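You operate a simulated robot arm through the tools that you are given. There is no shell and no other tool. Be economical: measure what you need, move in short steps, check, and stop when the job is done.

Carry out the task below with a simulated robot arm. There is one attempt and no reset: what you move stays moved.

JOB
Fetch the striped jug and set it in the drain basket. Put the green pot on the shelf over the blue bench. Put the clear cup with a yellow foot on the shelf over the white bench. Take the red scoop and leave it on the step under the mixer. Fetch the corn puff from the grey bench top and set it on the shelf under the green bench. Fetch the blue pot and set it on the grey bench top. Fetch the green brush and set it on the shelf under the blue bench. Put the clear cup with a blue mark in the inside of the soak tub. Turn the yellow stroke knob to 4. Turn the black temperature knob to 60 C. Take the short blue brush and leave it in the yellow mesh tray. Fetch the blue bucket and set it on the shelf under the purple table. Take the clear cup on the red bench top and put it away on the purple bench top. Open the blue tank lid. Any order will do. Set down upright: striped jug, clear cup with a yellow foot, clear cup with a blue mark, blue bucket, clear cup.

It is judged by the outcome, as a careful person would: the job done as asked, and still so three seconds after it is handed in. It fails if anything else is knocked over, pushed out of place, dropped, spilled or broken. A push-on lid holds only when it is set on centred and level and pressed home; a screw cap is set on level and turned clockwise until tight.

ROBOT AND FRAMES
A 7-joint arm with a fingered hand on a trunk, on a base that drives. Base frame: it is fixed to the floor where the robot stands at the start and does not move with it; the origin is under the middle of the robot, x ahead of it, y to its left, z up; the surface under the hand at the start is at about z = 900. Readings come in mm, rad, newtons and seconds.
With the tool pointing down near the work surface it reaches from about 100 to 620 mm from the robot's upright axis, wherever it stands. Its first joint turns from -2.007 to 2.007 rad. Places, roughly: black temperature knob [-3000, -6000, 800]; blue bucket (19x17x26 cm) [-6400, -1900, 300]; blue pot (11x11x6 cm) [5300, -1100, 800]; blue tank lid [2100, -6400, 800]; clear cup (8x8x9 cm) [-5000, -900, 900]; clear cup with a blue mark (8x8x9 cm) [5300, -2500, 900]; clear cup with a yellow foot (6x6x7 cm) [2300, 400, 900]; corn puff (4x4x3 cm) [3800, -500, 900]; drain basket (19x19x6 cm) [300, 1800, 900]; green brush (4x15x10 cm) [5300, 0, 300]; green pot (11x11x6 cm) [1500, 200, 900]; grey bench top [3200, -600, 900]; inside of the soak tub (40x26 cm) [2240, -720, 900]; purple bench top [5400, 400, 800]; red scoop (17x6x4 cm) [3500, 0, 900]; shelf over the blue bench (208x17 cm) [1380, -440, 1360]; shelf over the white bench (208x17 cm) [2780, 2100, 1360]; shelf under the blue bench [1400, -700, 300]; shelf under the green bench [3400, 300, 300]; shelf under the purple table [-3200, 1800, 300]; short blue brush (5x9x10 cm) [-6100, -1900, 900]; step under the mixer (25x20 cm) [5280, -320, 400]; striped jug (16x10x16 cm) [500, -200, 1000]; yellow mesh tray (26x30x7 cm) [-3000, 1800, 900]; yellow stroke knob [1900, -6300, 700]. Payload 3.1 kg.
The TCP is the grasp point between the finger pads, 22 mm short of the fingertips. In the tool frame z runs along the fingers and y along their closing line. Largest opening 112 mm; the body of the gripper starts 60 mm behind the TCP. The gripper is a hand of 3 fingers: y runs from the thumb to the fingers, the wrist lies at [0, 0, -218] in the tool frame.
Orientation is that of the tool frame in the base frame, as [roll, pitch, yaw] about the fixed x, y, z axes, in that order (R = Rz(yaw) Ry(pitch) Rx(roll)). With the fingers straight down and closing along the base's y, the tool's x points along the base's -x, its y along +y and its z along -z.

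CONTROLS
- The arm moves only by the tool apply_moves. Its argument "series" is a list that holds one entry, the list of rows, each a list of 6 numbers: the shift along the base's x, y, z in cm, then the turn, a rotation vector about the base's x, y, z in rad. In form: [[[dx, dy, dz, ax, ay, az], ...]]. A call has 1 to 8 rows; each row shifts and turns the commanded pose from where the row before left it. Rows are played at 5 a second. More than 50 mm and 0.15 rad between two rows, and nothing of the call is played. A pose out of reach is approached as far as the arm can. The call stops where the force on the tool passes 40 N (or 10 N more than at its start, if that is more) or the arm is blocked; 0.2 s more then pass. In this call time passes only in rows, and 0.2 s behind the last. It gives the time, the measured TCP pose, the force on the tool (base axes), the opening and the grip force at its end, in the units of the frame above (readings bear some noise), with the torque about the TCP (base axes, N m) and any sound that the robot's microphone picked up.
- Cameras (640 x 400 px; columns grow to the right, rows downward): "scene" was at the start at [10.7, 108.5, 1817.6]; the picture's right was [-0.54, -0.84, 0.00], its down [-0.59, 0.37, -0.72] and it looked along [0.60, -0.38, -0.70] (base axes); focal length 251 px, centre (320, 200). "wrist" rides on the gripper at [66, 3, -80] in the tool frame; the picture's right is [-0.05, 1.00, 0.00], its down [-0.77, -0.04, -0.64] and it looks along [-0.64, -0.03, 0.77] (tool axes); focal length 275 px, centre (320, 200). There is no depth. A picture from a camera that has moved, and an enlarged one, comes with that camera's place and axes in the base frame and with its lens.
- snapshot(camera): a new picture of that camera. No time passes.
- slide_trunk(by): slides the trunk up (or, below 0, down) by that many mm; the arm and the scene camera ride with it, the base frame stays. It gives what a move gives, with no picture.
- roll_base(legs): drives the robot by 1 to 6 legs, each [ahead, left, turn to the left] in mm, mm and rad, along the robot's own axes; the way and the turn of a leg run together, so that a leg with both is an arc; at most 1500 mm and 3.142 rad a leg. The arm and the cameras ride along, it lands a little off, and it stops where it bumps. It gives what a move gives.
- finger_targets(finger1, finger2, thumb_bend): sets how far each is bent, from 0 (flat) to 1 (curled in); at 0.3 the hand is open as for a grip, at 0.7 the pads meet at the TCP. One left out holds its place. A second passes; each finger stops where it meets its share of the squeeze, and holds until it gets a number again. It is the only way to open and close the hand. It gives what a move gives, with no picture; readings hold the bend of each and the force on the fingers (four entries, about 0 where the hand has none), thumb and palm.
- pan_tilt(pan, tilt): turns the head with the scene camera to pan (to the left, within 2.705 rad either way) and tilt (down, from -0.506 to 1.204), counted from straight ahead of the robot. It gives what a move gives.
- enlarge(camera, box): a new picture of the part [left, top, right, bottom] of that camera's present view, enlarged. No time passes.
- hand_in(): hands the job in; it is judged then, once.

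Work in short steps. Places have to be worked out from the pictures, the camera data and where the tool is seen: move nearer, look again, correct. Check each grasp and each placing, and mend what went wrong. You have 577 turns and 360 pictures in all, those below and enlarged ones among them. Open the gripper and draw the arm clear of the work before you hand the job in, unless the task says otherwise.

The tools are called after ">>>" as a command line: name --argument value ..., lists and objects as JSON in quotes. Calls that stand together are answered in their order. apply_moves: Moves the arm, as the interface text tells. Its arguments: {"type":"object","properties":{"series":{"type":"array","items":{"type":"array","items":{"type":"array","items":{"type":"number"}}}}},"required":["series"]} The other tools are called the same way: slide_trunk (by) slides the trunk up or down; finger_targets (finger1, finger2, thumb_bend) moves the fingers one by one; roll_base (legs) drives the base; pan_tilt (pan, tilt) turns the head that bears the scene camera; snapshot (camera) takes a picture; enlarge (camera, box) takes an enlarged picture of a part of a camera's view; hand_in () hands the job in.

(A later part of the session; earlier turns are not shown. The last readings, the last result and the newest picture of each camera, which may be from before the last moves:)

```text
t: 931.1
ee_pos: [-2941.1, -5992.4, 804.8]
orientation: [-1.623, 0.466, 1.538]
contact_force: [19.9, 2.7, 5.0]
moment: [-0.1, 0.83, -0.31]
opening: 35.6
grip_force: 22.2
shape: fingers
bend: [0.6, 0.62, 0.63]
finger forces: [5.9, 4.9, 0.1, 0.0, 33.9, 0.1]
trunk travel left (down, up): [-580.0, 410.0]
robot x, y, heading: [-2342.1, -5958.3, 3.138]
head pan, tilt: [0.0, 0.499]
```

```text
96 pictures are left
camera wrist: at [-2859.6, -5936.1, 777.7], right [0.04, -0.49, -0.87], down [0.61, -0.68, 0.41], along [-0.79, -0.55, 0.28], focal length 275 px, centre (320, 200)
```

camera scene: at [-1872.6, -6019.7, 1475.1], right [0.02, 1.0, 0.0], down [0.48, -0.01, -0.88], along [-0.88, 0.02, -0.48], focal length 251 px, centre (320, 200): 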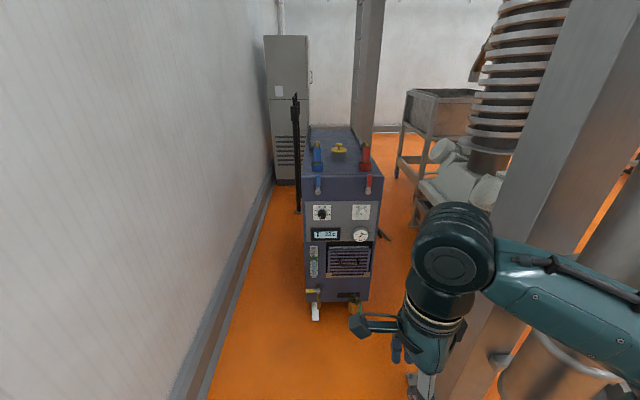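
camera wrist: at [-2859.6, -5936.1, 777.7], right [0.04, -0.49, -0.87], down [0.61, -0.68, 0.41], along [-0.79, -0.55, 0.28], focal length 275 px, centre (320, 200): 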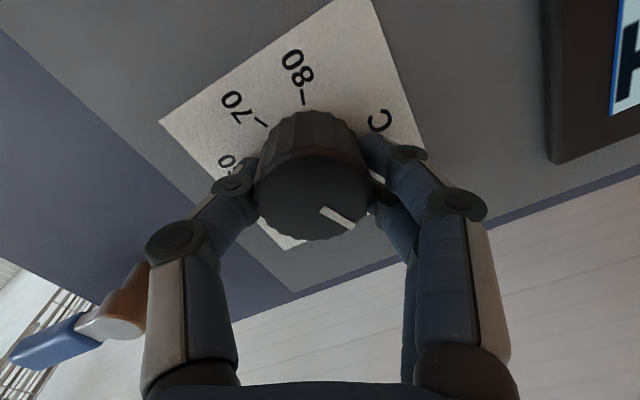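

Gripped. Turn clockwise, 8 steps then 6 more.

>>> apply_moves --series '[[[0, 0, 0, -0.1447, 0.0015, -0.007], [0, 0, 0, -0.1447, 0.0015, -0.007], [0, 0, 0, -0.1447, 0.0015, -0.007], [0, 0, 0, -0.1447, 0.0015, -0.007], [0, 0, 0, -0.1447, 0.0015, -0.007], [0, 0, 0, -0.1447, 0.0015, -0.007], [0, 0, 0, -0.1447, 0.0015, -0.007], [0, 0, 0, -0.1447, 0.0015, -0.007]]]'

>>> apply_moves --series '[[[0, 0, 0, -0.1447, 0.0015, -0.007], [0, 0, 0, -0.1447, 0.0015, -0.007], [0, 0, 0, -0.1447, 0.0015, -0.007], [0, 0, 0, -0.1447, 0.0015, -0.007], [0, 0, 0, -0.1447, 0.0015, -0.007]]]'

>>> snapshot --camera "wrist"

```text
t: 932.9
ee_pos: [-2941.2, -5992.3, 804.3]
orientation: [2.189, 1.498, -0.962]
contact_force: [4.2, 4.8, 20.0]
moment: [0.14, 0.43, 0.04]
opening: 33.8
grip_force: 17.8
shape: fingers
bend: [0.62, 0.63, 0.62]
finger forces: [4.7, 14.1, 0.0, 0.0, 15.4, 0.0]
trunk travel left (down, up): [-580.0, 410.0]
robot x, y, heading: [-2341.6, -5955.7, 3.137]
head pan, tilt: [0.0, 0.499]
```

```text
t: 934.1
ee_pos: [-2940.9, -5993.4, 802.8]
orientation: [1.637, 0.79, -1.531]
contact_force: [14.4, 5.1, 7.1]
moment: [0.13, 0.55, 0.04]
opening: 30.9
grip_force: 19.4
shape: fingers
bend: [0.63, 0.64, 0.62]
finger forces: [4.3, 22.0, 0.0, 0.1, 12.4, 0.0]
trunk travel left (down, up): [-580.0, 410.0]
robot x, y, heading: [-2341.6, -5958.9, 3.143]
head pan, tilt: [0.0, 0.499]
```

```text
95 pictures are left
camera wrist: at [-2860.1, -6043.2, 763.3], right [-0.04, -0.68, 0.74], down [0.62, 0.56, 0.55], along [-0.79, 0.47, 0.39], focal length 275 px, centre (320, 200)
```

wrist: 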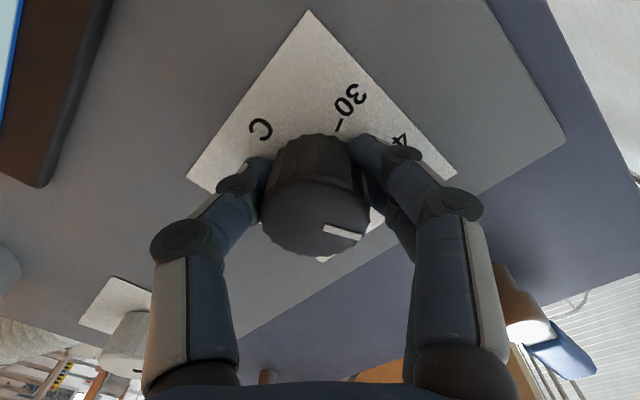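

About 100° done; ~33° remain. Turn 4 more steps, then release and check.

>>> apply_moves --series '[[[0, 0, 0, -0.1447, 0.0015, -0.007], [0, 0, 0, -0.1447, 0.0015, -0.007], [0, 0, 0, -0.1447, 0.0015, -0.007], [0, 0, 0, -0.1447, 0.0015, -0.007]]]'

>>> finger_targets --finger1 0.45 --finger2 0.45 --thumb_bend 0.45

>>> apply_moves --series '[[[2, 0, 0.1, 0, 0, 0], [3, 0, 0.1, 0, 0, 0], [3, 0, 0.1, 0.1447, -0.0015, 0.007], [0, 0, 0, 0.1447, -0.0015, 0.007], [0, 0, 0, 0.1447, -0.0015, 0.007], [0, 0, 0, 0.1447, -0.0015, 0.007]]]'

>>> snapshot --camera "wrist"

```text
t: 935.1
ee_pos: [-2940.6, -5992.9, 804.1]
orientation: [1.612, 0.209, -1.572]
contact_force: [16.5, 1.7, 8.3]
moment: [0.16, 0.56, -0.02]
opening: 30.8
grip_force: 21.1
shape: fingers
bend: [0.63, 0.64, 0.63]
finger forces: [8.2, 23.2, 0.1, 0.0, 10.8, 0.1]
trunk travel left (down, up): [-580.0, 410.0]
robot x, y, heading: [-2341.1, -5957.5, 3.142]
head pan, tilt: [0.0, 0.499]
```

```text
t: 936.1
ee_pos: [-2939.8, -5993.9, 804.4]
orientation: [1.613, 0.213, -1.572]
contact_force: [34.7, 2.3, -10.7]
moment: [0.05, 0.59, 0.11]
opening: 51.6
grip_force: 17.8
shape: fingers
bend: [0.6, 0.6, 0.45]
finger forces: [14.9, 20.5, 0.1, 0.1, 0.0, 0.0]
trunk travel left (down, up): [-580.0, 410.0]
robot x, y, heading: [-2342.0, -5956.1, 3.137]
head pan, tilt: [0.0, 0.499]
```

```text
t: 937.5
ee_pos: [-2864.0, -5992.4, 804.4]
orientation: [1.632, 0.792, -1.535]
contact_force: [-0.3, -0.2, -0.6]
moment: [-0.02, -0.02, -0.02]
opening: 68.9
grip_force: 0.0
shape: fingers
bend: [0.45, 0.45, 0.45]
finger forces: [0.0, 0.1, 0.0, 0.1, 0.0, 0.0]
trunk travel left (down, up): [-580.0, 410.0]
robot x, y, heading: [-2341.4, -5957.3, 3.133]
head pan, tilt: [0.0, 0.499]
```

```text
94 pictures are left
camera wrist: at [-2782.6, -6042.6, 765.1], right [-0.04, -0.68, 0.73], down [0.62, 0.56, 0.55], along [-0.79, 0.47, 0.4], focal length 275 px, centre (320, 200)
```

wrist: 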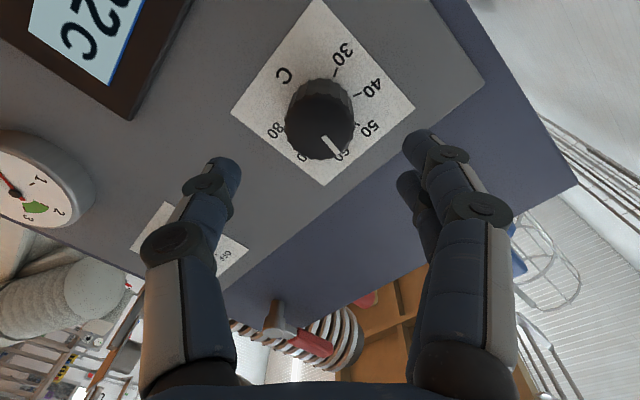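

>>> enlarge --camera "wrist" --box '[250, 50, 410, 190]'

>>> enlarge --camera "scene" --box '[300, 200, 400, 290]'

```text
2.86 times, centred on (330, 120) of wrist
camera zoom: at [-2782.6, -6042.6, 765.1], right [-0.04, -0.68, 0.73], down [0.62, 0.56, 0.55], along [-0.79, 0.47, 0.4], focal length 786 px, centre (291, 429)
```

zoom: 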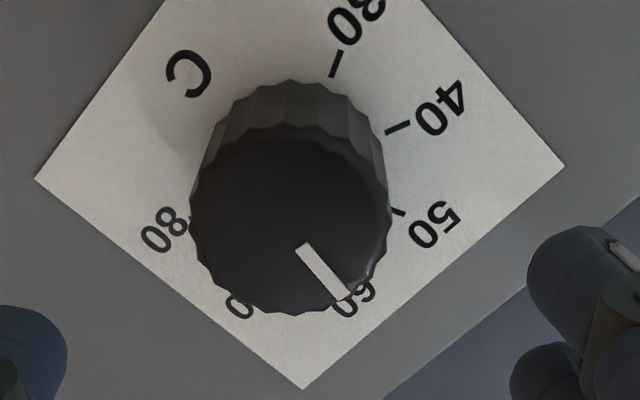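

```text
4.44 times, centred on (350, 245) of scene
camera zoom: at [-2371.0, -6110.3, 1475.1], right [0.0, 1.0, 0.0], down [0.48, 0.0, -0.88], along [-0.88, 0.0, -0.48], focal length 1116 px, centre (187, 0)
```

zoom: 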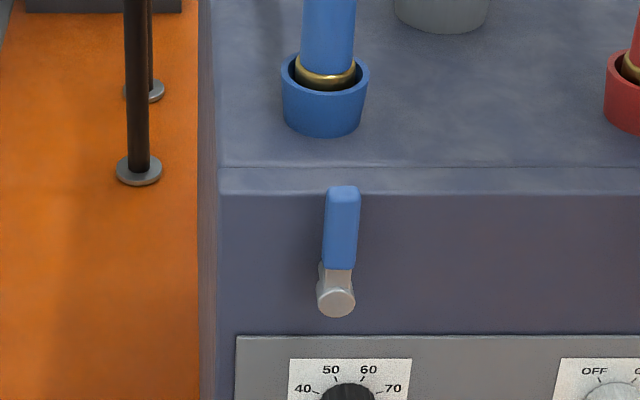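

Reads about 56. Regrip and turn ~0.29 rad more.

>>> apply_moves --series '[[[-3, 0.1, -0.1, 0, 0, 0], [-3, 0.1, -0.1, 0, 0, 0], [-1.4, 0, 0, 0, 0, 0]]]'

>>> finger_targets --finger1 0.7 --finger2 0.7 --thumb_bend 0.7

>>> apply_moves --series '[[[0, 0, 0, -0.145, 0.0015, -0.007], [0, 0, 0, -0.145, 0.0015, -0.007]]]'

>>> finger_targets --finger1 0.45 --finger2 0.45 --thumb_bend 0.45

>>> apply_moves --series '[[[2, 0, 0.1, 0, 0, 0], [3, 0, 0.1, 0, 0, 0], [3, 0, 0.1, 0.145, -0.0015, 0.007], [0, 0, 0, 0.145, -0.0015, 0.007], [0, 0, 0, 0.145, -0.0015, 0.007], [0, 0, 0, 0.145, -0.0015, 0.007], [0, 0, 0, 0.145, -0.0015, 0.007], [0, 0, 0, 0.145, -0.0015, 0.007]]]'

>>> snapshot --camera "wrist"

```text
t: 938.3
ee_pos: [-2938.3, -5991.7, 801.6]
orientation: [1.635, 0.791, -1.533]
contact_force: [-0.2, 0.4, -0.3]
moment: [-0.01, 0.01, -0.02]
opening: 69.0
grip_force: 0.0
shape: fingers
bend: [0.45, 0.45, 0.45]
finger forces: [0.0, 0.1, 0.0, 0.1, 0.0, 0.1]
trunk travel left (down, up): [-580.0, 410.0]
robot x, y, heading: [-2343.1, -5957.6, 3.14]
head pan, tilt: [0.0, 0.499]
```

```text
t: 939.3
ee_pos: [-2938.1, -5992.3, 801.8]
orientation: [1.636, 0.79, -1.534]
contact_force: [-3.6, -0.3, -0.8]
moment: [-0.02, 0.05, 0.06]
opening: 31.0
grip_force: 13.4
shape: fingers
bend: [0.61, 0.58, 0.62]
finger forces: [5.4, 8.1, 0.0, 0.0, 13.1, 0.0]
trunk travel left (down, up): [-580.0, 410.0]
robot x, y, heading: [-2338.8, -5958.2, 3.143]
head pan, tilt: [0.0, 0.499]
```

```text
t: 939.9
ee_pos: [-2938.3, -5992.7, 803.4]
orientation: [1.622, 0.499, -1.555]
contact_force: [-3.8, -3.9, 1.5]
moment: [0.06, 0.09, 0.14]
opening: 30.9
grip_force: 14.3
shape: fingers
bend: [0.61, 0.58, 0.62]
finger forces: [8.2, 9.0, 0.1, 0.0, 11.5, 0.1]
trunk travel left (down, up): [-580.0, 410.0]
robot x, y, heading: [-2338.9, -5959.4, 3.141]
head pan, tilt: [0.0, 0.499]
```

```text
t: 940.9
ee_pos: [-2936.6, -5990.6, 802.9]
orientation: [1.621, 0.501, -1.558]
contact_force: [-0.9, -0.1, 0.7]
moment: [0.0, -0.01, 0.0]
opening: 68.5
grip_force: 0.1
shape: fingers
bend: [0.45, 0.45, 0.45]
finger forces: [0.0, 0.0, 0.1, 0.0, 0.0, 0.0]
trunk travel left (down, up): [-580.0, 410.0]
robot x, y, heading: [-2341.2, -5957.0, 3.138]
head pan, tilt: [0.0, 0.499]
```

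```text
t: 942.7
ee_pos: [-2857.8, -5990.4, 806.3]
orientation: [1.805, 1.371, -1.351]
contact_force: [0.3, -0.7, 0.2]
moment: [-0.02, -0.01, 0.01]
opening: 68.8
grip_force: 0.0
shape: fingers
bend: [0.45, 0.45, 0.45]
finger forces: [0.0, 0.0, 0.0, 0.0, 0.0, 0.0]
trunk travel left (down, up): [-580.0, 410.0]
robot x, y, heading: [-2340.1, -5957.9, 3.141]
head pan, tilt: [0.0, 0.499]
```

```text
91 pictures are left
camera wrist: at [-2775.1, -6008.2, 747.3], right [-0.02, -0.97, 0.24], down [0.6, 0.18, 0.78], along [-0.8, 0.16, 0.58], focal length 275 px, centre (320, 200)
```

wrist: 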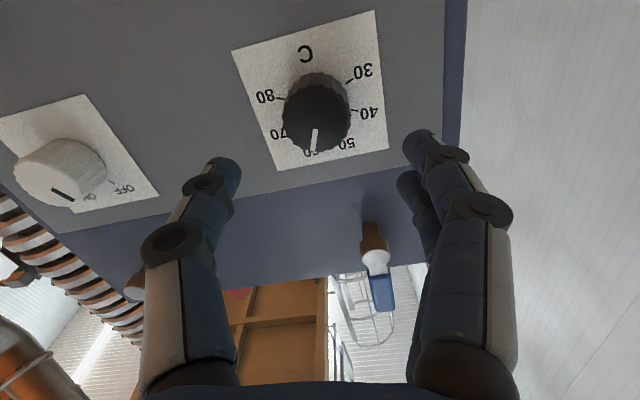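

>>> enlarge --camera "wrist" --box '[230, 20, 400, 170]'

```text
2.67 times, centred on (315, 95) of wrist
camera zoom: at [-2775.1, -6008.2, 747.3], right [-0.02, -0.97, 0.24], down [0.6, 0.18, 0.78], along [-0.8, 0.16, 0.58], focal length 734 px, centre (333, 480)
```

zoom: 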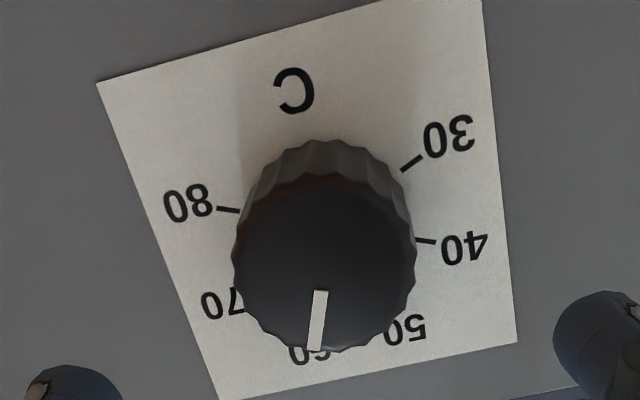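

The temperature knob points at 60. Now the far-west items. Back out and bring the hand back to tool-down, retracted.

>>> roll_base --legs '[[-480, 0, 0]]'

>>> apply_moves --series '[[[0, 0, 3, 0.12, 0, 0.02], [0, 0, 3, 0.1, -0.1, 0], [0, 0, 3, 0, -0.148, 0], [0, 0, 3, 0, -0.148, 0], [0, 0, 3, 0, -0.148, 0], [0, 0, 3, 0, -0.148, 0], [0, 0, 3, 0, -0.148, 0], [0, 0, 3, 0, -0.148, 0]]]'

>>> apply_moves --series '[[[4, 0, 0, 0, -0.148, 0], [4, 0, 0, 0, -0.148, 0], [4.5, 0, 0, 0, -0.148, 0], [4.5, 0, 0, 0, -0.06, 0], [4.5, 0, 0, 0, 0, 0], [4.5, 0, 0, 0, 0, 0]]]'

```text
t: 945.5
ee_pos: [-2378.6, -5992.8, 806.8]
orientation: [1.797, 1.367, -1.35]
contact_force: [-1.3, -0.4, -0.1]
moment: [0.0, 0.01, -0.01]
opening: 68.7
grip_force: 0.1
shape: fingers
bend: [0.45, 0.45, 0.45]
finger forces: [0.0, 0.0, 0.0, 0.0, 0.0, 0.0]
trunk travel left (down, up): [-580.0, 410.0]
robot x, y, heading: [-1861.3, -5958.9, -3.135]
head pan, tilt: [0.0, 0.499]
```

```text
t: 947.3
ee_pos: [-2380.1, -5992.8, 1047.1]
orientation: [-3.13, 0.535, 0.026]
contact_force: [1.1, -0.4, 0.5]
moment: [-0.01, 0.03, 0.0]
opening: 68.9
grip_force: 0.1
shape: fingers
bend: [0.45, 0.45, 0.45]
finger forces: [0.0, 0.0, 0.0, 0.1, 0.1, 0.0]
trunk travel left (down, up): [-580.0, 410.0]
robot x, y, heading: [-1863.9, -5956.1, -3.141]
head pan, tilt: [0.0, 0.499]
```

```text
t: 948.7
ee_pos: [-2117.7, -5994.5, 1044.6]
orientation: [3.141, 0.032, 0.019]
contact_force: [-0.4, -0.2, -0.3]
moment: [0.01, 0.03, -0.02]
opening: 68.9
grip_force: 0.2
shape: fingers
bend: [0.45, 0.45, 0.45]
finger forces: [0.0, 0.1, 0.0, 0.1, 0.0, 0.0]
trunk travel left (down, up): [-580.0, 410.0]
robot x, y, heading: [-1861.0, -5954.4, -3.14]
head pan, tilt: [0.0, 0.499]
```

Drive north clear of the tower posts, then west along y≈-3050.

>>> roll_base --legs '[[0, -250, 0], [-250, -250, 0], [0, -1480, 0], [0, -900, 0], [1480, 0, 0], [1450, 0, 0]]'

>>> pan_tilt --pan -0.4 --tilt 0.25

>>> snapshot --camera "scene"

```text
t: 977.4
ee_pos: [-4796.1, -3074.0, 1044.7]
orientation: [3.14, 0.031, -0.015]
contact_force: [0.0, 0.6, 0.5]
moment: [-0.01, 0.03, -0.02]
opening: 69.0
grip_force: 0.1
shape: fingers
bend: [0.45, 0.45, 0.45]
finger forces: [0.0, 0.0, 0.0, 0.0, 0.0, 0.0]
trunk travel left (down, up): [-580.0, 410.0]
robot x, y, heading: [-4537.0, -3044.6, 3.103]
head pan, tilt: [0.0, 0.499]
```

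```text
t: 978.3
ee_pos: [-4796.0, -3073.9, 1044.9]
orientation: [3.139, 0.031, -0.018]
contact_force: [-0.6, 0.0, -0.7]
moment: [-0.01, 0.01, 0.02]
opening: 69.1
grip_force: 0.1
shape: fingers
bend: [0.45, 0.45, 0.45]
finger forces: [0.0, 0.0, 0.0, 0.1, 0.1, 0.1]
trunk travel left (down, up): [-580.0, 410.0]
robot x, y, heading: [-4539.3, -3047.3, 3.106]
head pan, tilt: [-0.4, 0.25]
```

```text
89 pictures are left
camera scene: at [-4566.8, -3161.3, 1498.2], right [0.42, 0.91, 0.0], down [0.22, -0.1, -0.97], along [-0.88, 0.41, -0.25], focal length 251 px, centre (320, 200)
```

scene: 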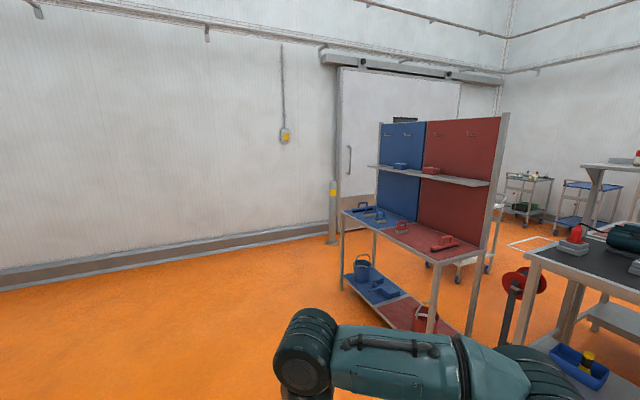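

The blue/red cleaning station is ahead. Zoom on its blue half.

>>> enlarge --camera "scene" --box '[330, 150, 450, 320]'

```text
2.35 times, centred on (390, 235) of scene
camera zoom: at [-4566.8, -3161.3, 1498.2], right [0.42, 0.91, 0.0], down [0.22, -0.1, -0.97], along [-0.88, 0.41, -0.25], focal length 591 px, centre (155, 118)
```

zoom: 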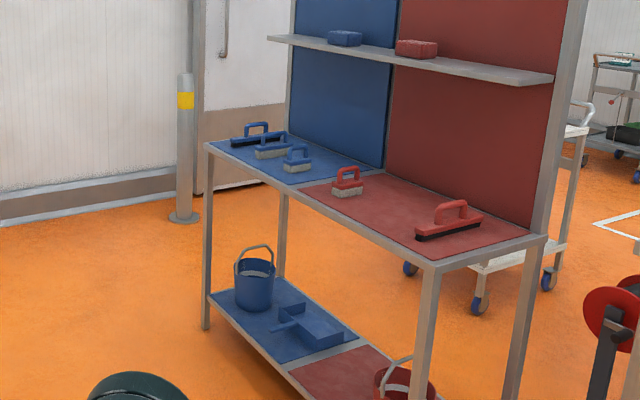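

Short blue brush at ≈(-6141,-1879), shelf z≈810; bucket on the lower shelf at ≈(-6383,-1860). Drive in front of the station facing +y.

>>> roll_base --legs '[[1470, 0, 0], [0, 0, -1.535], [560, 100, 0]]'

>>> pan_tilt --pan 0.0 --tilt 0.7

>>> snapshot --camera "scene"

```text
t: 992.2
ee_pos: [-6180.8, -2171.7, 1045.5]
orientation: [3.138, 0.03, -1.521]
contact_force: [0.8, -0.2, 0.2]
moment: [-0.03, -0.02, -0.01]
opening: 69.0
grip_force: 0.1
shape: fingers
bend: [0.45, 0.45, 0.45]
finger forces: [0.0, 0.1, 0.0, 0.0, 0.0, 0.0]
trunk travel left (down, up): [-580.0, 410.0]
robot x, y, heading: [-6138.5, -2427.8, 1.599]
head pan, tilt: [-0.4, 0.25]
```

```text
t: 993.1
ee_pos: [-6180.8, -2172.3, 1044.4]
orientation: [3.141, 0.032, -1.519]
contact_force: [0.4, -0.6, -0.2]
moment: [0.02, -0.01, 0.0]
opening: 69.1
grip_force: 0.1
shape: fingers
bend: [0.45, 0.45, 0.45]
finger forces: [0.0, 0.0, 0.1, 0.0, 0.0, 0.0]
trunk travel left (down, up): [-580.0, 410.0]
robot x, y, heading: [-6137.8, -2429.0, 1.602]
head pan, tilt: [0.0, 0.7]
```

```text
87 pictures are left
camera scene: at [-6287.2, -2407.7, 1457.5], right [1.0, 0.03, 0.0], down [0.02, -0.64, -0.77], along [-0.02, 0.77, -0.64], focal length 251 px, centre (320, 200)
```

scene: 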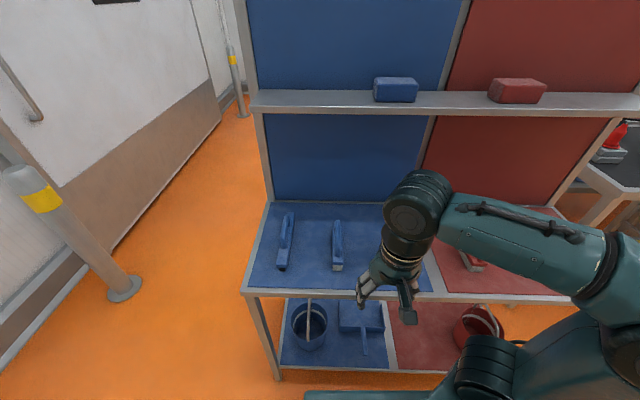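

>>> snapshot --camera "wrist"

```text
86 pictures are left
camera wrist: at [-6181.2, -2241.7, 1124.4], right [-1.0, 0.0, 0.0], down [0.0, 0.75, 0.66], along [0.0, 0.66, -0.75], focal length 275 px, centre (320, 200)
```

wrist: 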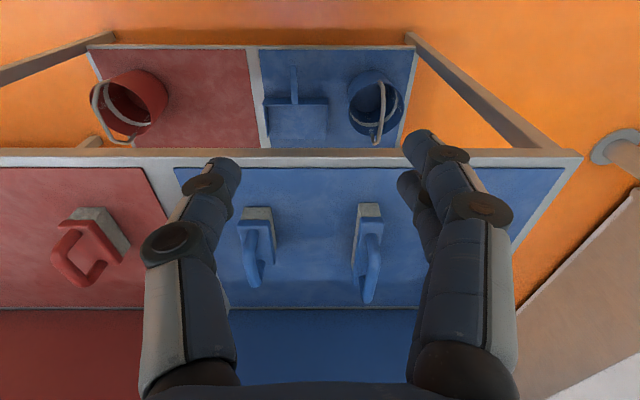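

Short brush at ≈(-6088,-1932). Move above it.

>>> apply_moves --series '[[[1.5, 3.9, -0.9, 0, -0.015, 0], [1.5, 3.9, -0.9, 0, -0.015, 0], [1.5, 3.9, -0.9, 0, 0, 0], [1.5, 3.9, -0.9, 0, 0, 0], [1.6, 3.9, -0.9, 0, 0, 0], [1.6, 3.9, -0.9, 0, 0, 0]]]'

>>> snapshot --camera "wrist"

```text
t: 994.5
ee_pos: [-6088.6, -1937.2, 989.7]
orientation: [-3.113, 0.029, -1.522]
contact_force: [-0.3, 0.4, 0.6]
moment: [0.01, -0.01, 0.01]
opening: 69.1
grip_force: 0.1
shape: fingers
bend: [0.45, 0.45, 0.45]
finger forces: [0.0, 0.1, 0.1, 0.1, 0.1, 0.0]
trunk travel left (down, up): [-580.0, 410.0]
robot x, y, heading: [-6132.5, -2429.9, 1.599]
head pan, tilt: [0.0, 0.7]
```

```text
85 pictures are left
camera wrist: at [-6091.6, -2006.2, 1069.7], right [-1.0, 0.0, -0.03], down [-0.02, 0.75, 0.66], along [0.02, 0.66, -0.75], focal length 275 px, centre (320, 200)
```

wrist: 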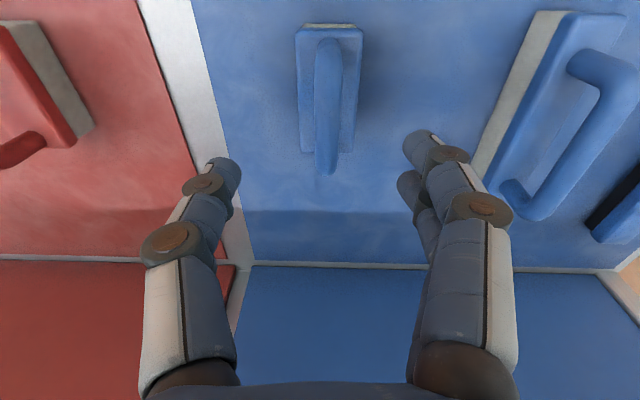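

>>> apply_moves --series '[[[-0.3, 0.2, -4, 0, 0, 0], [0, 0, -4, 0, 0, 0], [0, 0, -1.8, 0, 0, 0]]]'

>>> finger_targets --finger1 0.78 --finger2 0.78 --thumb_bend 0.78

>>> apply_moves --series '[[[0, 0, 2, 0, 0, 0], [0, 0, 4, 0, 0, 0], [0, 0, 4, 0, 0, 0], [0, -2, 3, 0, 0, 0], [0, -4, 0, 0, 0, 0]]]'

>>> snapshot --camera "wrist"

```text
t: 995.3
ee_pos: [-6090.3, -1934.8, 890.7]
orientation: [-3.115, 0.03, -1.52]
contact_force: [-0.2, -0.1, -0.1]
moment: [0.02, 0.0, 0.02]
opening: 69.0
grip_force: 0.1
shape: fingers
bend: [0.45, 0.45, 0.45]
finger forces: [0.0, 0.1, 0.1, 0.0, 0.0, 0.0]
trunk travel left (down, up): [-580.0, 410.0]
robot x, y, heading: [-6133.4, -2430.2, 1.601]
head pan, tilt: [0.0, 0.7]
```

```text
t: 996.3
ee_pos: [-6090.9, -1934.5, 893.2]
orientation: [-3.112, 0.031, -1.521]
contact_force: [-0.1, 1.5, 10.8]
moment: [0.04, -0.25, -0.04]
opening: 28.7
grip_force: 28.2
shape: fingers
bend: [0.73, 0.73, 0.64]
finger forces: [12.8, 11.8, 0.0, 0.0, 30.9, 0.1]
trunk travel left (down, up): [-580.0, 410.0]
robot x, y, heading: [-6137.3, -2426.4, 1.608]
head pan, tilt: [0.0, 0.7]
```

```text
t: 997.5
ee_pos: [-6091.7, -1997.3, 1022.6]
orientation: [-3.114, 0.029, -1.519]
contact_force: [0.0, -0.8, -1.0]
moment: [-0.01, -0.02, -0.06]
opening: 0.0
grip_force: 0.1
shape: fingers
bend: [0.76, 0.76, 0.75]
finger forces: [0.1, 0.2, 0.0, 0.0, 0.0, 0.0]
trunk travel left (down, up): [-580.0, 410.0]
robot x, y, heading: [-6134.1, -2429.1, 1.604]
head pan, tilt: [0.0, 0.7]
```

```text
84 pictures are left
camera wrist: at [-6095.0, -2066.9, 1101.7], right [-1.0, 0.0, -0.03], down [-0.02, 0.75, 0.66], along [0.02, 0.66, -0.75], focal length 275 px, centre (320, 200)
```

wrist: 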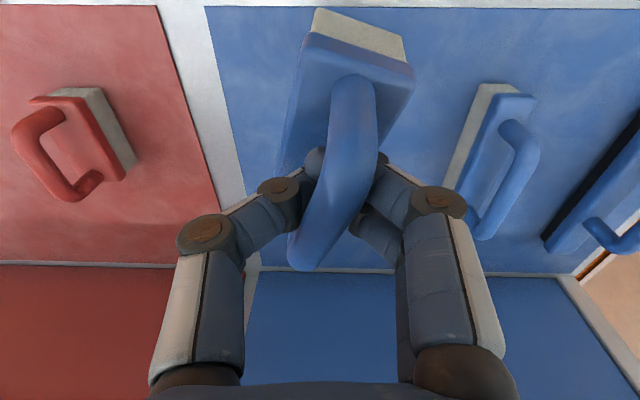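

The short brush is hooked securely by its handle. Retract and drive the known-clear way round (east along y≈-3030, north at x≈-450).

>>> apply_moves --series '[[[0, -4.5, 1, 0, 0, 0], [0, -4.5, 1, 0, 0, 0], [0, -4.5, 1, 0, 0, 0]]]'

>>> roll_base --legs '[[-600, 0, -0.035], [0, -1490, 0], [0, -1490, 0], [0, -1490, 0], [0, -1200, 0]]'

```text
t: 998.3
ee_pos: [-6092.2, -2133.2, 1052.1]
orientation: [-3.112, 0.032, -1.523]
contact_force: [-1.0, -0.3, -0.9]
moment: [0.02, -0.02, 0.04]
opening: 0.0
grip_force: 0.0
shape: fingers
bend: [0.76, 0.76, 0.75]
finger forces: [0.0, 0.0, 0.0, 0.1, 0.1, 0.0]
trunk travel left (down, up): [-580.0, 410.0]
robot x, y, heading: [-6132.1, -2431.3, 1.598]
head pan, tilt: [0.0, 0.7]
```

```text
t: 1028.1
ee_pos: [-447.7, -2830.3, 1053.3]
orientation: [-3.114, 0.03, -1.573]
contact_force: [-0.2, -0.2, -1.0]
moment: [-0.01, -0.04, 0.0]
opening: 0.0
grip_force: 0.0
shape: fingers
bend: [0.76, 0.76, 0.75]
finger forces: [0.0, 0.0, 0.1, 0.1, 0.0, 0.0]
trunk travel left (down, up): [-580.0, 410.0]
robot x, y, heading: [-502.6, -3127.7, 1.554]
head pan, tilt: [0.0, 0.7]
```

>>> roll_base --legs '[[1490, 0, 0.015], [1490, 0, 0], [1060, 0, 0], [0, 1490, 0], [0, 1010, 0]]'

>>> pan_tilt --pan 0.0 --tilt 0.5

>>> snapshot --camera "scene"

```text
t: 1059.4
ee_pos: [-2957.6, 1191.9, 1051.6]
orientation: [-3.115, 0.028, -1.551]
contact_force: [-0.5, 0.0, -0.8]
moment: [0.01, 0.01, -0.02]
opening: 0.0
grip_force: 0.1
shape: fingers
bend: [0.76, 0.76, 0.75]
finger forces: [0.0, 0.0, 0.1, 0.1, 0.0, 0.1]
trunk travel left (down, up): [-580.0, 410.0]
robot x, y, heading: [-3009.9, 894.9, 1.568]
head pan, tilt: [0.0, 0.7]
```

```text
t: 1060.1
ee_pos: [-2956.1, 1193.6, 1052.1]
orientation: [-3.114, 0.028, -1.553]
contact_force: [0.1, -0.9, -0.3]
moment: [-0.02, -0.01, -0.01]
opening: 0.0
grip_force: 0.0
shape: fingers
bend: [0.76, 0.76, 0.75]
finger forces: [0.0, 0.0, 0.1, 0.1, 0.0, 0.1]
trunk travel left (down, up): [-580.0, 410.0]
robot x, y, heading: [-3007.8, 894.4, 1.568]
head pan, tilt: [0.0, 0.499]
```

```text
83 pictures are left
camera scene: at [-3161.5, 927.4, 1475.1], right [1.0, 0.0, 0.0], down [0.0, -0.48, -0.88], along [0.0, 0.88, -0.48], focal length 251 px, centre (320, 200)
```

scene: 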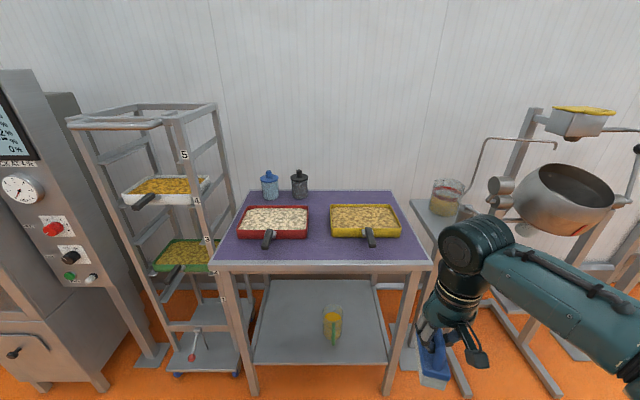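

The yellow mesh tray is on the right of the purple table at ≈(-2983,1762). Raise, drive up and extend over it.

>>> apply_moves --series '[[[0, 0, 4.5, 0, 0, 0], [0, 0, 4.5, 0, 0, 0]]]'

>>> roll_base --legs '[[325, 30, 0]]'

>>> apply_moves --series '[[[0, 4.5, 0, 0, 0, 0], [0, 4.5, 0, 0, 0, 0], [0, 4.5, 0, 0, 0, 0], [0, 4.5, 0, 0, 0, 0], [0, 4.5, 0, 0, 0, 0]]]'

>>> snapshot --camera "wrist"

>>> snapshot --camera "scene"

```text
t: 1060.7
ee_pos: [-2958.7, 1191.1, 1142.3]
orientation: [-3.113, 0.028, -1.553]
contact_force: [0.1, -1.1, -1.4]
moment: [-0.02, -0.01, 0.02]
opening: 0.0
grip_force: 0.1
shape: fingers
bend: [0.76, 0.76, 0.75]
finger forces: [0.0, 0.0, 0.0, 0.0, 0.1, 0.0]
trunk travel left (down, up): [-580.0, 410.0]
robot x, y, heading: [-3008.9, 893.3, 1.571]
head pan, tilt: [0.0, 0.499]
```

```text
t: 1062.9
ee_pos: [-2983.4, 1520.7, 1142.0]
orientation: [-3.114, 0.029, -1.559]
contact_force: [0.0, 0.0, -2.1]
moment: [0.0, 0.0, 0.03]
opening: 0.0
grip_force: 0.1
shape: fingers
bend: [0.76, 0.76, 0.75]
finger forces: [0.0, 0.0, 0.0, 0.0, 0.0, 0.0]
trunk travel left (down, up): [-580.0, 410.0]
robot x, y, heading: [-3040.1, 1224.1, 1.564]
head pan, tilt: [0.0, 0.499]
```

```text
t: 1064.1
ee_pos: [-2972.5, 1704.4, 1139.8]
orientation: [-3.118, 0.033, -1.556]
contact_force: [1.9, -0.5, -1.7]
moment: [-0.01, 0.07, 0.01]
opening: 0.0
grip_force: 0.1
shape: fingers
bend: [0.76, 0.76, 0.75]
finger forces: [0.0, 0.1, 0.1, 0.0, 0.1, 0.0]
out of reach, approached as far as the arm can: row 5
trunk travel left (down, up): [-580.0, 410.0]
robot x, y, heading: [-3039.1, 1224.5, 1.562]
head pan, tilt: [0.0, 0.499]
```

```text
82 pictures are left
camera wrist: at [-2977.8, 1634.2, 1218.6], right [-1.0, 0.03, -0.02], down [0.01, 0.75, 0.66], along [0.04, 0.66, -0.75], focal length 275 px, centre (320, 200)
```

wrist: 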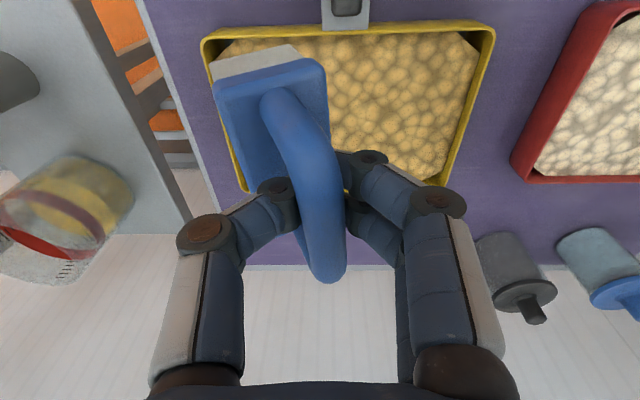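

```text
81 pictures are left
camera scene: at [-3183.9, 1256.3, 1475.8], right [1.0, -0.01, 0.0], down [-0.01, -0.48, -0.88], along [0.0, 0.88, -0.48], focal length 251 px, centre (320, 200)
```

scene: 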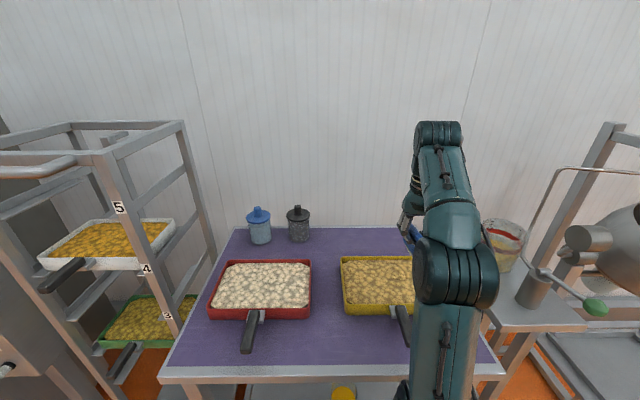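

Shift so the brush is over the tray centre: base 40 mm ahead, arm -5 cm in x, then lower.

>>> roll_base --legs '[[40, 0, 0]]'

>>> apply_moves --series '[[[-2.5, 0.5, -2, 0, 0, 0], [-2.5, 0.5, -2, 0, 0, 0], [0, 0.5, -3, 0, 0, 0], [0, 0, -3, 0, 0, 0]]]'

>>> snapshot --camera "wrist"

```text
t: 1065.0
ee_pos: [-2976.3, 1747.1, 1138.0]
orientation: [-3.112, 0.03, -1.557]
contact_force: [0.8, 0.6, -1.6]
moment: [-0.03, 0.01, -0.05]
opening: 0.0
grip_force: 0.1
shape: fingers
bend: [0.76, 0.77, 0.75]
finger forces: [0.0, 0.0, 0.1, 0.0, 0.0, 0.0]
trunk travel left (down, up): [-580.0, 410.0]
robot x, y, heading: [-3038.8, 1266.8, 1.566]
head pan, tilt: [0.0, 0.499]
```

```text
t: 1066.0
ee_pos: [-3028.0, 1758.8, 1037.1]
orientation: [-3.113, 0.031, -1.559]
contact_force: [0.8, -0.8, -0.5]
moment: [0.01, 0.01, 0.01]
opening: 0.2
grip_force: 0.0
shape: fingers
bend: [0.76, 0.76, 0.75]
finger forces: [0.0, 0.0, 0.1, 0.0, 0.1, 0.0]
trunk travel left (down, up): [-580.0, 410.0]
robot x, y, heading: [-3035.9, 1268.8, 1.563]
head pan, tilt: [0.0, 0.499]
```

```text
80 pictures are left
camera wrist: at [-3033.4, 1690.1, 1116.9], right [-1.0, 0.04, -0.03], down [0.01, 0.75, 0.66], along [0.04, 0.66, -0.75], focal length 275 px, centre (320, 200)
```

wrist: 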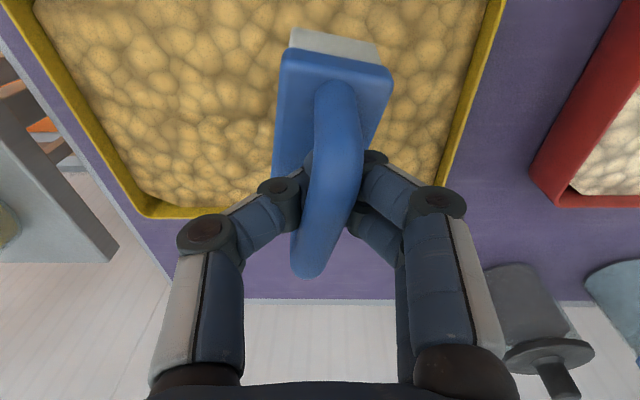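

Brush is well over the tray. Lower to contact and open.

>>> apply_moves --series '[[[1, 0, -1.5, 0, 0, 0], [0, 0, -1, 0, 0, 0], [0, 0, -0.8, 0, 0, 0], [0, 0, -0.6, 0, 0, 0]]]'

>>> snapshot --camera "wrist"

```text
t: 1067.0
ee_pos: [-3016.7, 1759.5, 998.5]
orientation: [-3.112, 0.032, -1.559]
contact_force: [0.1, -0.4, -0.6]
moment: [0.01, -0.02, 0.02]
opening: 0.0
grip_force: 0.0
shape: fingers
bend: [0.76, 0.76, 0.75]
finger forces: [0.0, 0.1, 0.1, 0.0, 0.0, 0.0]
trunk travel left (down, up): [-580.0, 410.0]
robot x, y, heading: [-3039.4, 1266.0, 1.567]
head pan, tilt: [0.0, 0.499]
```

```text
79 pictures are left
camera wrist: at [-3022.6, 1690.4, 1079.0], right [-1.0, 0.04, -0.03], down [0.01, 0.75, 0.66], along [0.04, 0.66, -0.75], focal length 275 px, centre (320, 200)
```

wrist: 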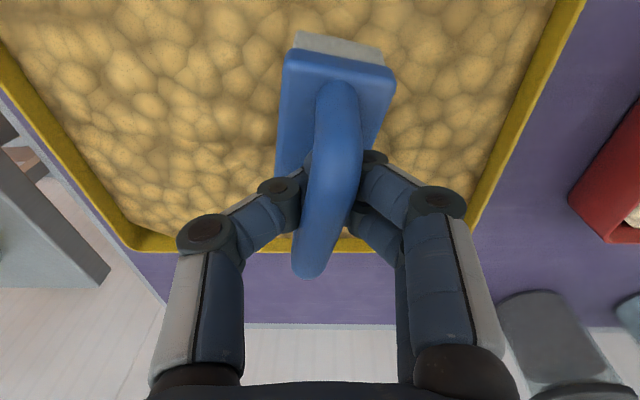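

>>> apply_moves --series '[[[0, -0.5, -1, 0, 0, 0], [0, -0.5, -1, 0, 0, 0], [0, 0, -0.8, 0, 0, 0], [0, 0, -0.6, 0, 0, 0]]]'

>>> snapshot --camera "wrist"

```text
t: 1068.0
ee_pos: [-3015.9, 1749.5, 966.3]
orientation: [-3.114, 0.031, -1.558]
contact_force: [1.0, 0.6, 3.1]
moment: [0.01, 0.0, 0.01]
opening: 0.0
grip_force: 0.1
shape: fingers
bend: [0.76, 0.77, 0.75]
finger forces: [0.0, 0.1, 0.0, 0.0, 0.0, 0.1]
trunk travel left (down, up): [-580.0, 410.0]
robot x, y, heading: [-3038.4, 1265.9, 1.566]
head pan, tilt: [0.0, 0.499]
```

```text
78 pictures are left
camera wrist: at [-3021.5, 1679.9, 1045.6], right [-1.0, 0.04, -0.03], down [0.01, 0.75, 0.66], along [0.04, 0.66, -0.75], focal length 275 px, centre (320, 200)
```

wrist: 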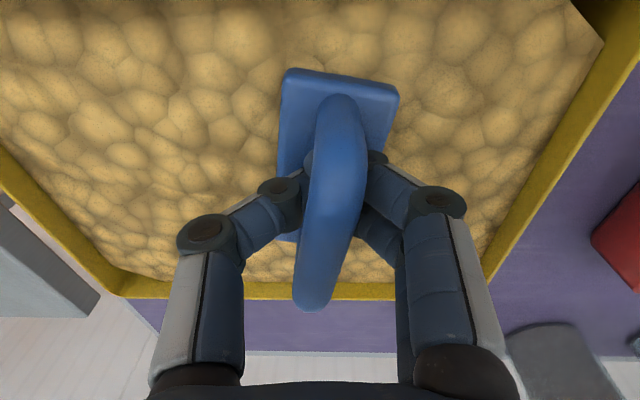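

Touching the product. Open and rise.

>>> finger_targets --finger1 0.42 --finger2 0.42 --thumb_bend 0.42

>>> apply_moves --series '[[[0, 0, 2, 0, 0, 0], [0, 0, 4, 0, 0, 0], [0, 0, 4, 0, 0, 0], [0, -2, 4, 0, 0, 0]]]'

>>> snapshot --camera "wrist"

```text
t: 1068.4
ee_pos: [-3015.8, 1750.4, 969.4]
orientation: [-3.114, 0.045, -1.558]
contact_force: [-0.8, -1.4, 28.7]
moment: [-0.42, 0.75, 0.04]
opening: 58.8
grip_force: 14.9
shape: fingers
bend: [0.73, 0.42, 0.42]
finger forces: [28.7, 0.0, 0.0, 0.0, 0.1, 0.0]
trunk travel left (down, up): [-580.0, 410.0]
robot x, y, heading: [-3041.3, 1267.0, 1.561]
head pan, tilt: [0.0, 0.499]
stopped: the force on the tool passed its limit at 46 N (the readings are from after the stop); the commanded pose is now the measured one
```

```text
t: 1069.4
ee_pos: [-3016.4, 1729.6, 1106.1]
orientation: [-3.112, 0.043, -1.559]
contact_force: [-0.3, -0.5, -1.2]
moment: [0.01, 0.02, -0.01]
opening: 77.4
grip_force: 0.1
shape: fingers
bend: [0.42, 0.42, 0.42]
finger forces: [0.0, 0.0, 0.1, 0.0, 0.1, 0.0]
trunk travel left (down, up): [-580.0, 410.0]
robot x, y, heading: [-3037.2, 1264.1, 1.559]
head pan, tilt: [0.0, 0.499]
```

```text
77 pictures are left
camera wrist: at [-3022.6, 1659.7, 1186.1], right [-1.0, 0.04, -0.03], down [0.01, 0.74, 0.67], along [0.04, 0.67, -0.74], focal length 275 px, centre (320, 200)
```

wrist: 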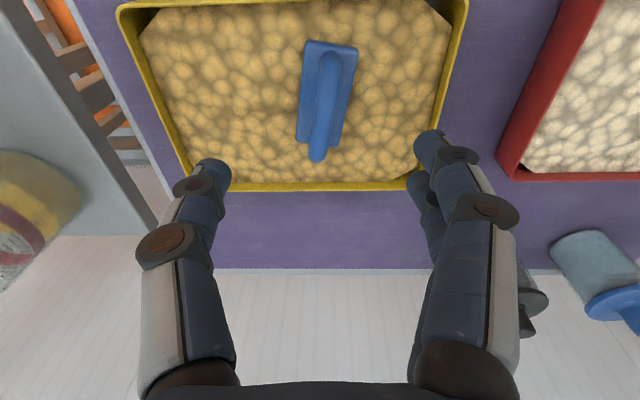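

Brush delivered. Return for the blue bucket the same way.

>>> roll_base --legs '[[-370, 0, 0.01], [0, -1490, 0], [0, -1040, 0], [-1490, 0, 0], [-1490, 0, 0], [-1050, 0, 0]]'

```text
t: 1102.7
ee_pos: [-435.4, -2675.6, 1105.9]
orientation: [-3.112, 0.042, -1.488]
contact_force: [0.4, -0.2, -0.6]
moment: [0.01, 0.01, 0.0]
opening: 77.4
grip_force: 0.0
shape: fingers
bend: [0.42, 0.42, 0.42]
finger forces: [0.1, 0.0, 0.0, 0.1, 0.1, 0.1]
trunk travel left (down, up): [-580.0, 410.0]
robot x, y, heading: [-422.8, -3140.7, 1.636]
head pan, tilt: [0.0, 0.499]
```

>>> roll_base --legs '[[0, 0, -0.065], [0, 1490, 0], [0, 1490, 0], [0, 1490, 0], [0, 1490, 0]]'

>>> slide_trunk --by -400

>>> slide_trunk --by -170

>>> pan_tilt --pan 0.0 --tilt 0.4

>>> snapshot --camera "scene"

```text
t: 1131.1
ee_pos: [-6321.5, -2823.6, 1106.9]
orientation: [-3.112, 0.043, -1.49]
contact_force: [-1.5, -0.3, 0.9]
moment: [0.02, 0.03, 0.03]
opening: 77.3
grip_force: 0.1
shape: fingers
bend: [0.42, 0.42, 0.42]
finger forces: [0.0, 0.0, 0.0, 0.1, 0.0, 0.0]
trunk travel left (down, up): [-580.0, 410.0]
robot x, y, heading: [-6311.0, -3292.4, 1.633]
head pan, tilt: [0.0, 0.499]
```

```text
t: 1135.0
ee_pos: [-6320.4, -2825.7, 707.2]
orientation: [-3.111, 0.043, -1.49]
contact_force: [0.7, -0.3, -0.4]
moment: [-0.01, -0.01, 0.0]
opening: 77.5
grip_force: 0.1
shape: fingers
bend: [0.42, 0.42, 0.42]
finger forces: [0.0, 0.0, 0.0, 0.0, 0.0, 0.1]
trunk travel left (down, up): [-180.0, 810.0]
robot x, y, heading: [-6313.3, -3289.3, 1.632]
head pan, tilt: [0.0, 0.499]
```

```text
t: 1136.9
ee_pos: [-6320.8, -2824.8, 536.4]
orientation: [-3.112, 0.043, -1.49]
contact_force: [-0.7, 0.4, 0.0]
moment: [0.04, -0.01, -0.03]
opening: 77.3
grip_force: 0.2
shape: fingers
bend: [0.42, 0.42, 0.42]
finger forces: [0.1, 0.0, 0.1, 0.0, 0.0, 0.1]
trunk travel left (down, up): [-10.0, 980.0]
robot x, y, heading: [-6310.8, -3291.7, 1.635]
head pan, tilt: [0.0, 0.499]
```

```text
t: 1137.6
ee_pos: [-6320.5, -2824.3, 535.6]
orientation: [-3.113, 0.042, -1.49]
contact_force: [0.2, 0.2, 1.0]
moment: [0.03, -0.02, -0.02]
opening: 77.6
grip_force: 0.1
shape: fingers
bend: [0.42, 0.42, 0.42]
finger forces: [0.0, 0.0, 0.1, 0.0, 0.0, 0.0]
trunk travel left (down, up): [-10.0, 980.0]
robot x, y, heading: [-6310.1, -3290.1, 1.632]
head pan, tilt: [0.0, 0.4]
```

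```text
76 pictures are left
camera scene: at [-6463.5, -3267.7, 914.2], right [1.0, 0.06, 0.0], down [0.02, -0.39, -0.92], along [-0.06, 0.92, -0.39], focal length 251 px, centre (320, 200)
```

scene: 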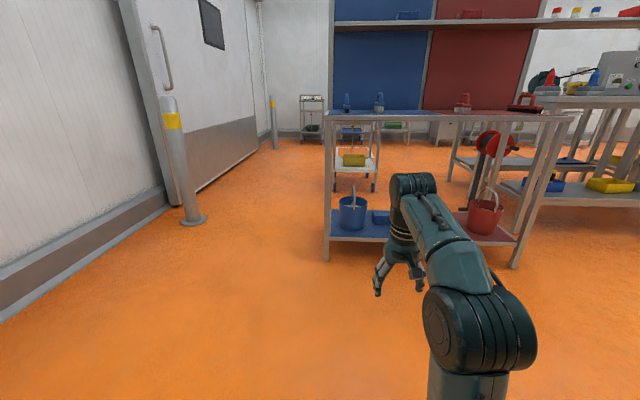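

Bucket ≈(-6360,-1885), bail top ≈z 415. Lower the hand to 460 and approach.

>>> apply_moves --series '[[[0, -2, -3.8, 0, 0, 0], [0, -2, -3.8, 0.02, -0.035, 0]]]'

>>> roll_base --legs '[[0, 40, -0.061], [840, 0, 0]]'

>>> snapshot --camera "wrist"

```text
t: 1138.2
ee_pos: [-6320.8, -2864.5, 459.0]
orientation: [-3.077, 0.059, -1.489]
contact_force: [-0.6, 0.1, -0.2]
moment: [0.03, -0.02, -0.02]
opening: 77.5
grip_force: 0.1
shape: fingers
bend: [0.42, 0.42, 0.42]
finger forces: [0.0, 0.1, 0.1, 0.1, 0.0, 0.0]
trunk travel left (down, up): [-10.0, 980.0]
robot x, y, heading: [-6310.8, -3290.0, 1.625]
head pan, tilt: [0.0, 0.4]
```

```text
t: 1143.1
ee_pos: [-6322.2, -2027.9, 460.0]
orientation: [-3.075, 0.058, -1.563]
contact_force: [-0.3, -0.6, -0.2]
moment: [0.01, -0.01, -0.03]
opening: 77.5
grip_force: 0.0
shape: fingers
bend: [0.42, 0.42, 0.42]
finger forces: [0.1, 0.0, 0.0, 0.0, 0.1, 0.0]
trunk travel left (down, up): [-10.0, 980.0]
robot x, y, heading: [-6345.7, -2456.5, 1.555]
head pan, tilt: [0.0, 0.4]
```

```text
75 pictures are left
camera wrist: at [-6331.1, -2100.2, 537.1], right [-1.0, 0.04, -0.06], down [-0.01, 0.73, 0.68], along [0.08, 0.68, -0.73], focal length 275 px, centre (320, 200)
```

wrist: 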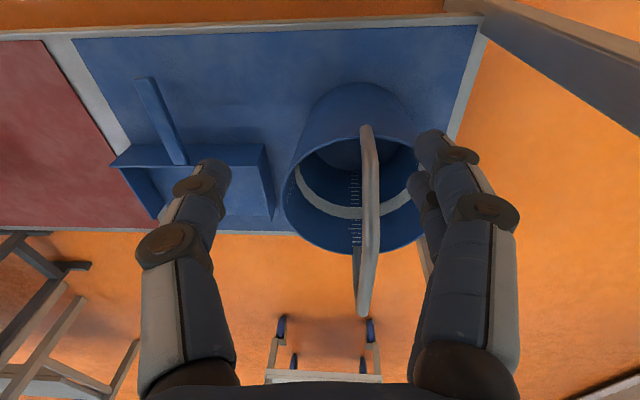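

Bail top computes to ≈(-6349,-1879,419). Move over it and close on the bail.

>>> apply_moves --series '[[[-0.9, 4.8, 0, 0, 0, 0], [-0.9, 4.8, 0, 0, 0, 0], [-0.9, 4.6, 0, 0, 0, 0]]]'

>>> snapshot --camera "wrist"

```text
t: 1143.9
ee_pos: [-6349.2, -1886.3, 458.6]
orientation: [-3.075, 0.057, -1.564]
contact_force: [0.4, 0.8, 1.0]
moment: [0.0, 0.0, 0.0]
opening: 77.6
grip_force: 0.1
shape: fingers
bend: [0.42, 0.42, 0.42]
finger forces: [0.0, 0.0, 0.0, 0.0, 0.0, 0.0]
trunk travel left (down, up): [-10.0, 980.0]
robot x, y, heading: [-6343.8, -2456.6, 1.557]
head pan, tilt: [0.0, 0.4]
```

```text
74 pictures are left
camera wrist: at [-6358.8, -1957.5, 536.1], right [-1.0, 0.04, -0.06], down [-0.01, 0.73, 0.68], along [0.08, 0.68, -0.73], focal length 275 px, centre (320, 200)
```

wrist: 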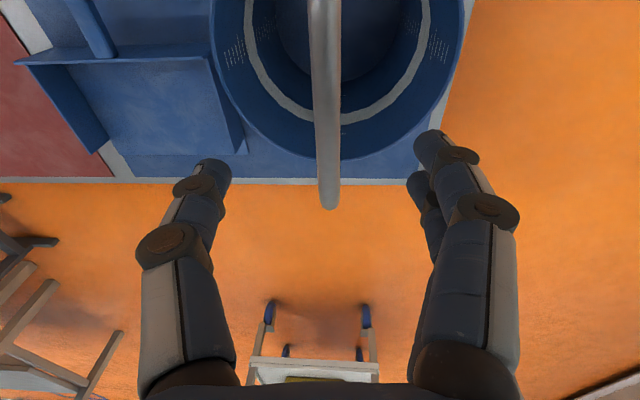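

The bail passes between the fingers already. Lower 2.5 cm, shift back a little and close.

>>> apply_moves --series '[[[0, -1.5, -1.2, 0, 0, 0], [0, -0.5, -1.3, 0, 0, 0]]]'

>>> finger_targets --finger1 0.8 --finger2 0.8 --thumb_bend 0.8

>>> snapshot --camera "wrist"

```text
t: 1144.5
ee_pos: [-6350.3, -1905.2, 432.8]
orientation: [-3.075, 0.058, -1.563]
contact_force: [0.2, -0.1, 0.0]
moment: [-0.03, 0.0, -0.04]
opening: 77.5
grip_force: 0.1
shape: fingers
bend: [0.42, 0.42, 0.42]
finger forces: [0.0, 0.0, 0.1, 0.1, 0.0, 0.1]
trunk travel left (down, up): [-10.0, 980.0]
robot x, y, heading: [-6345.0, -2454.9, 1.557]
head pan, tilt: [0.0, 0.4]
```

```text
t: 1145.5
ee_pos: [-6348.6, -1904.6, 433.1]
orientation: [-3.075, 0.056, -1.563]
contact_force: [0.9, -0.2, -2.4]
moment: [-0.01, -0.03, -0.02]
opening: 7.1
grip_force: 17.4
shape: fingers
bend: [0.75, 0.75, 0.69]
finger forces: [9.5, 9.3, 0.1, 0.0, 16.1, 0.1]
trunk travel left (down, up): [-10.0, 980.0]
robot x, y, heading: [-6344.1, -2454.6, 1.554]
head pan, tilt: [0.0, 0.4]
```

```text
73 pictures are left
camera wrist: at [-6358.6, -1977.0, 510.9], right [-1.0, 0.04, -0.06], down [-0.01, 0.73, 0.68], along [0.08, 0.68, -0.73], focal length 275 px, centre (320, 200)
```

wrist: 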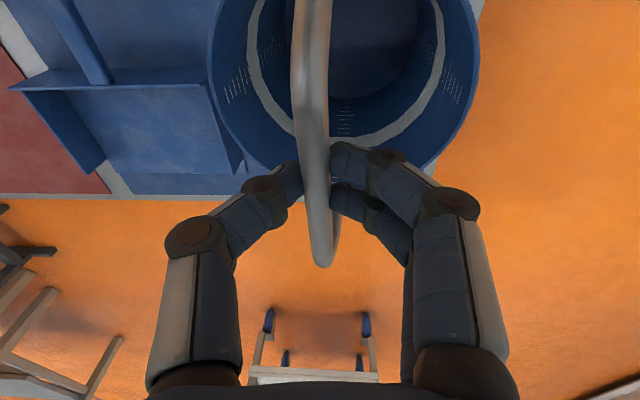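

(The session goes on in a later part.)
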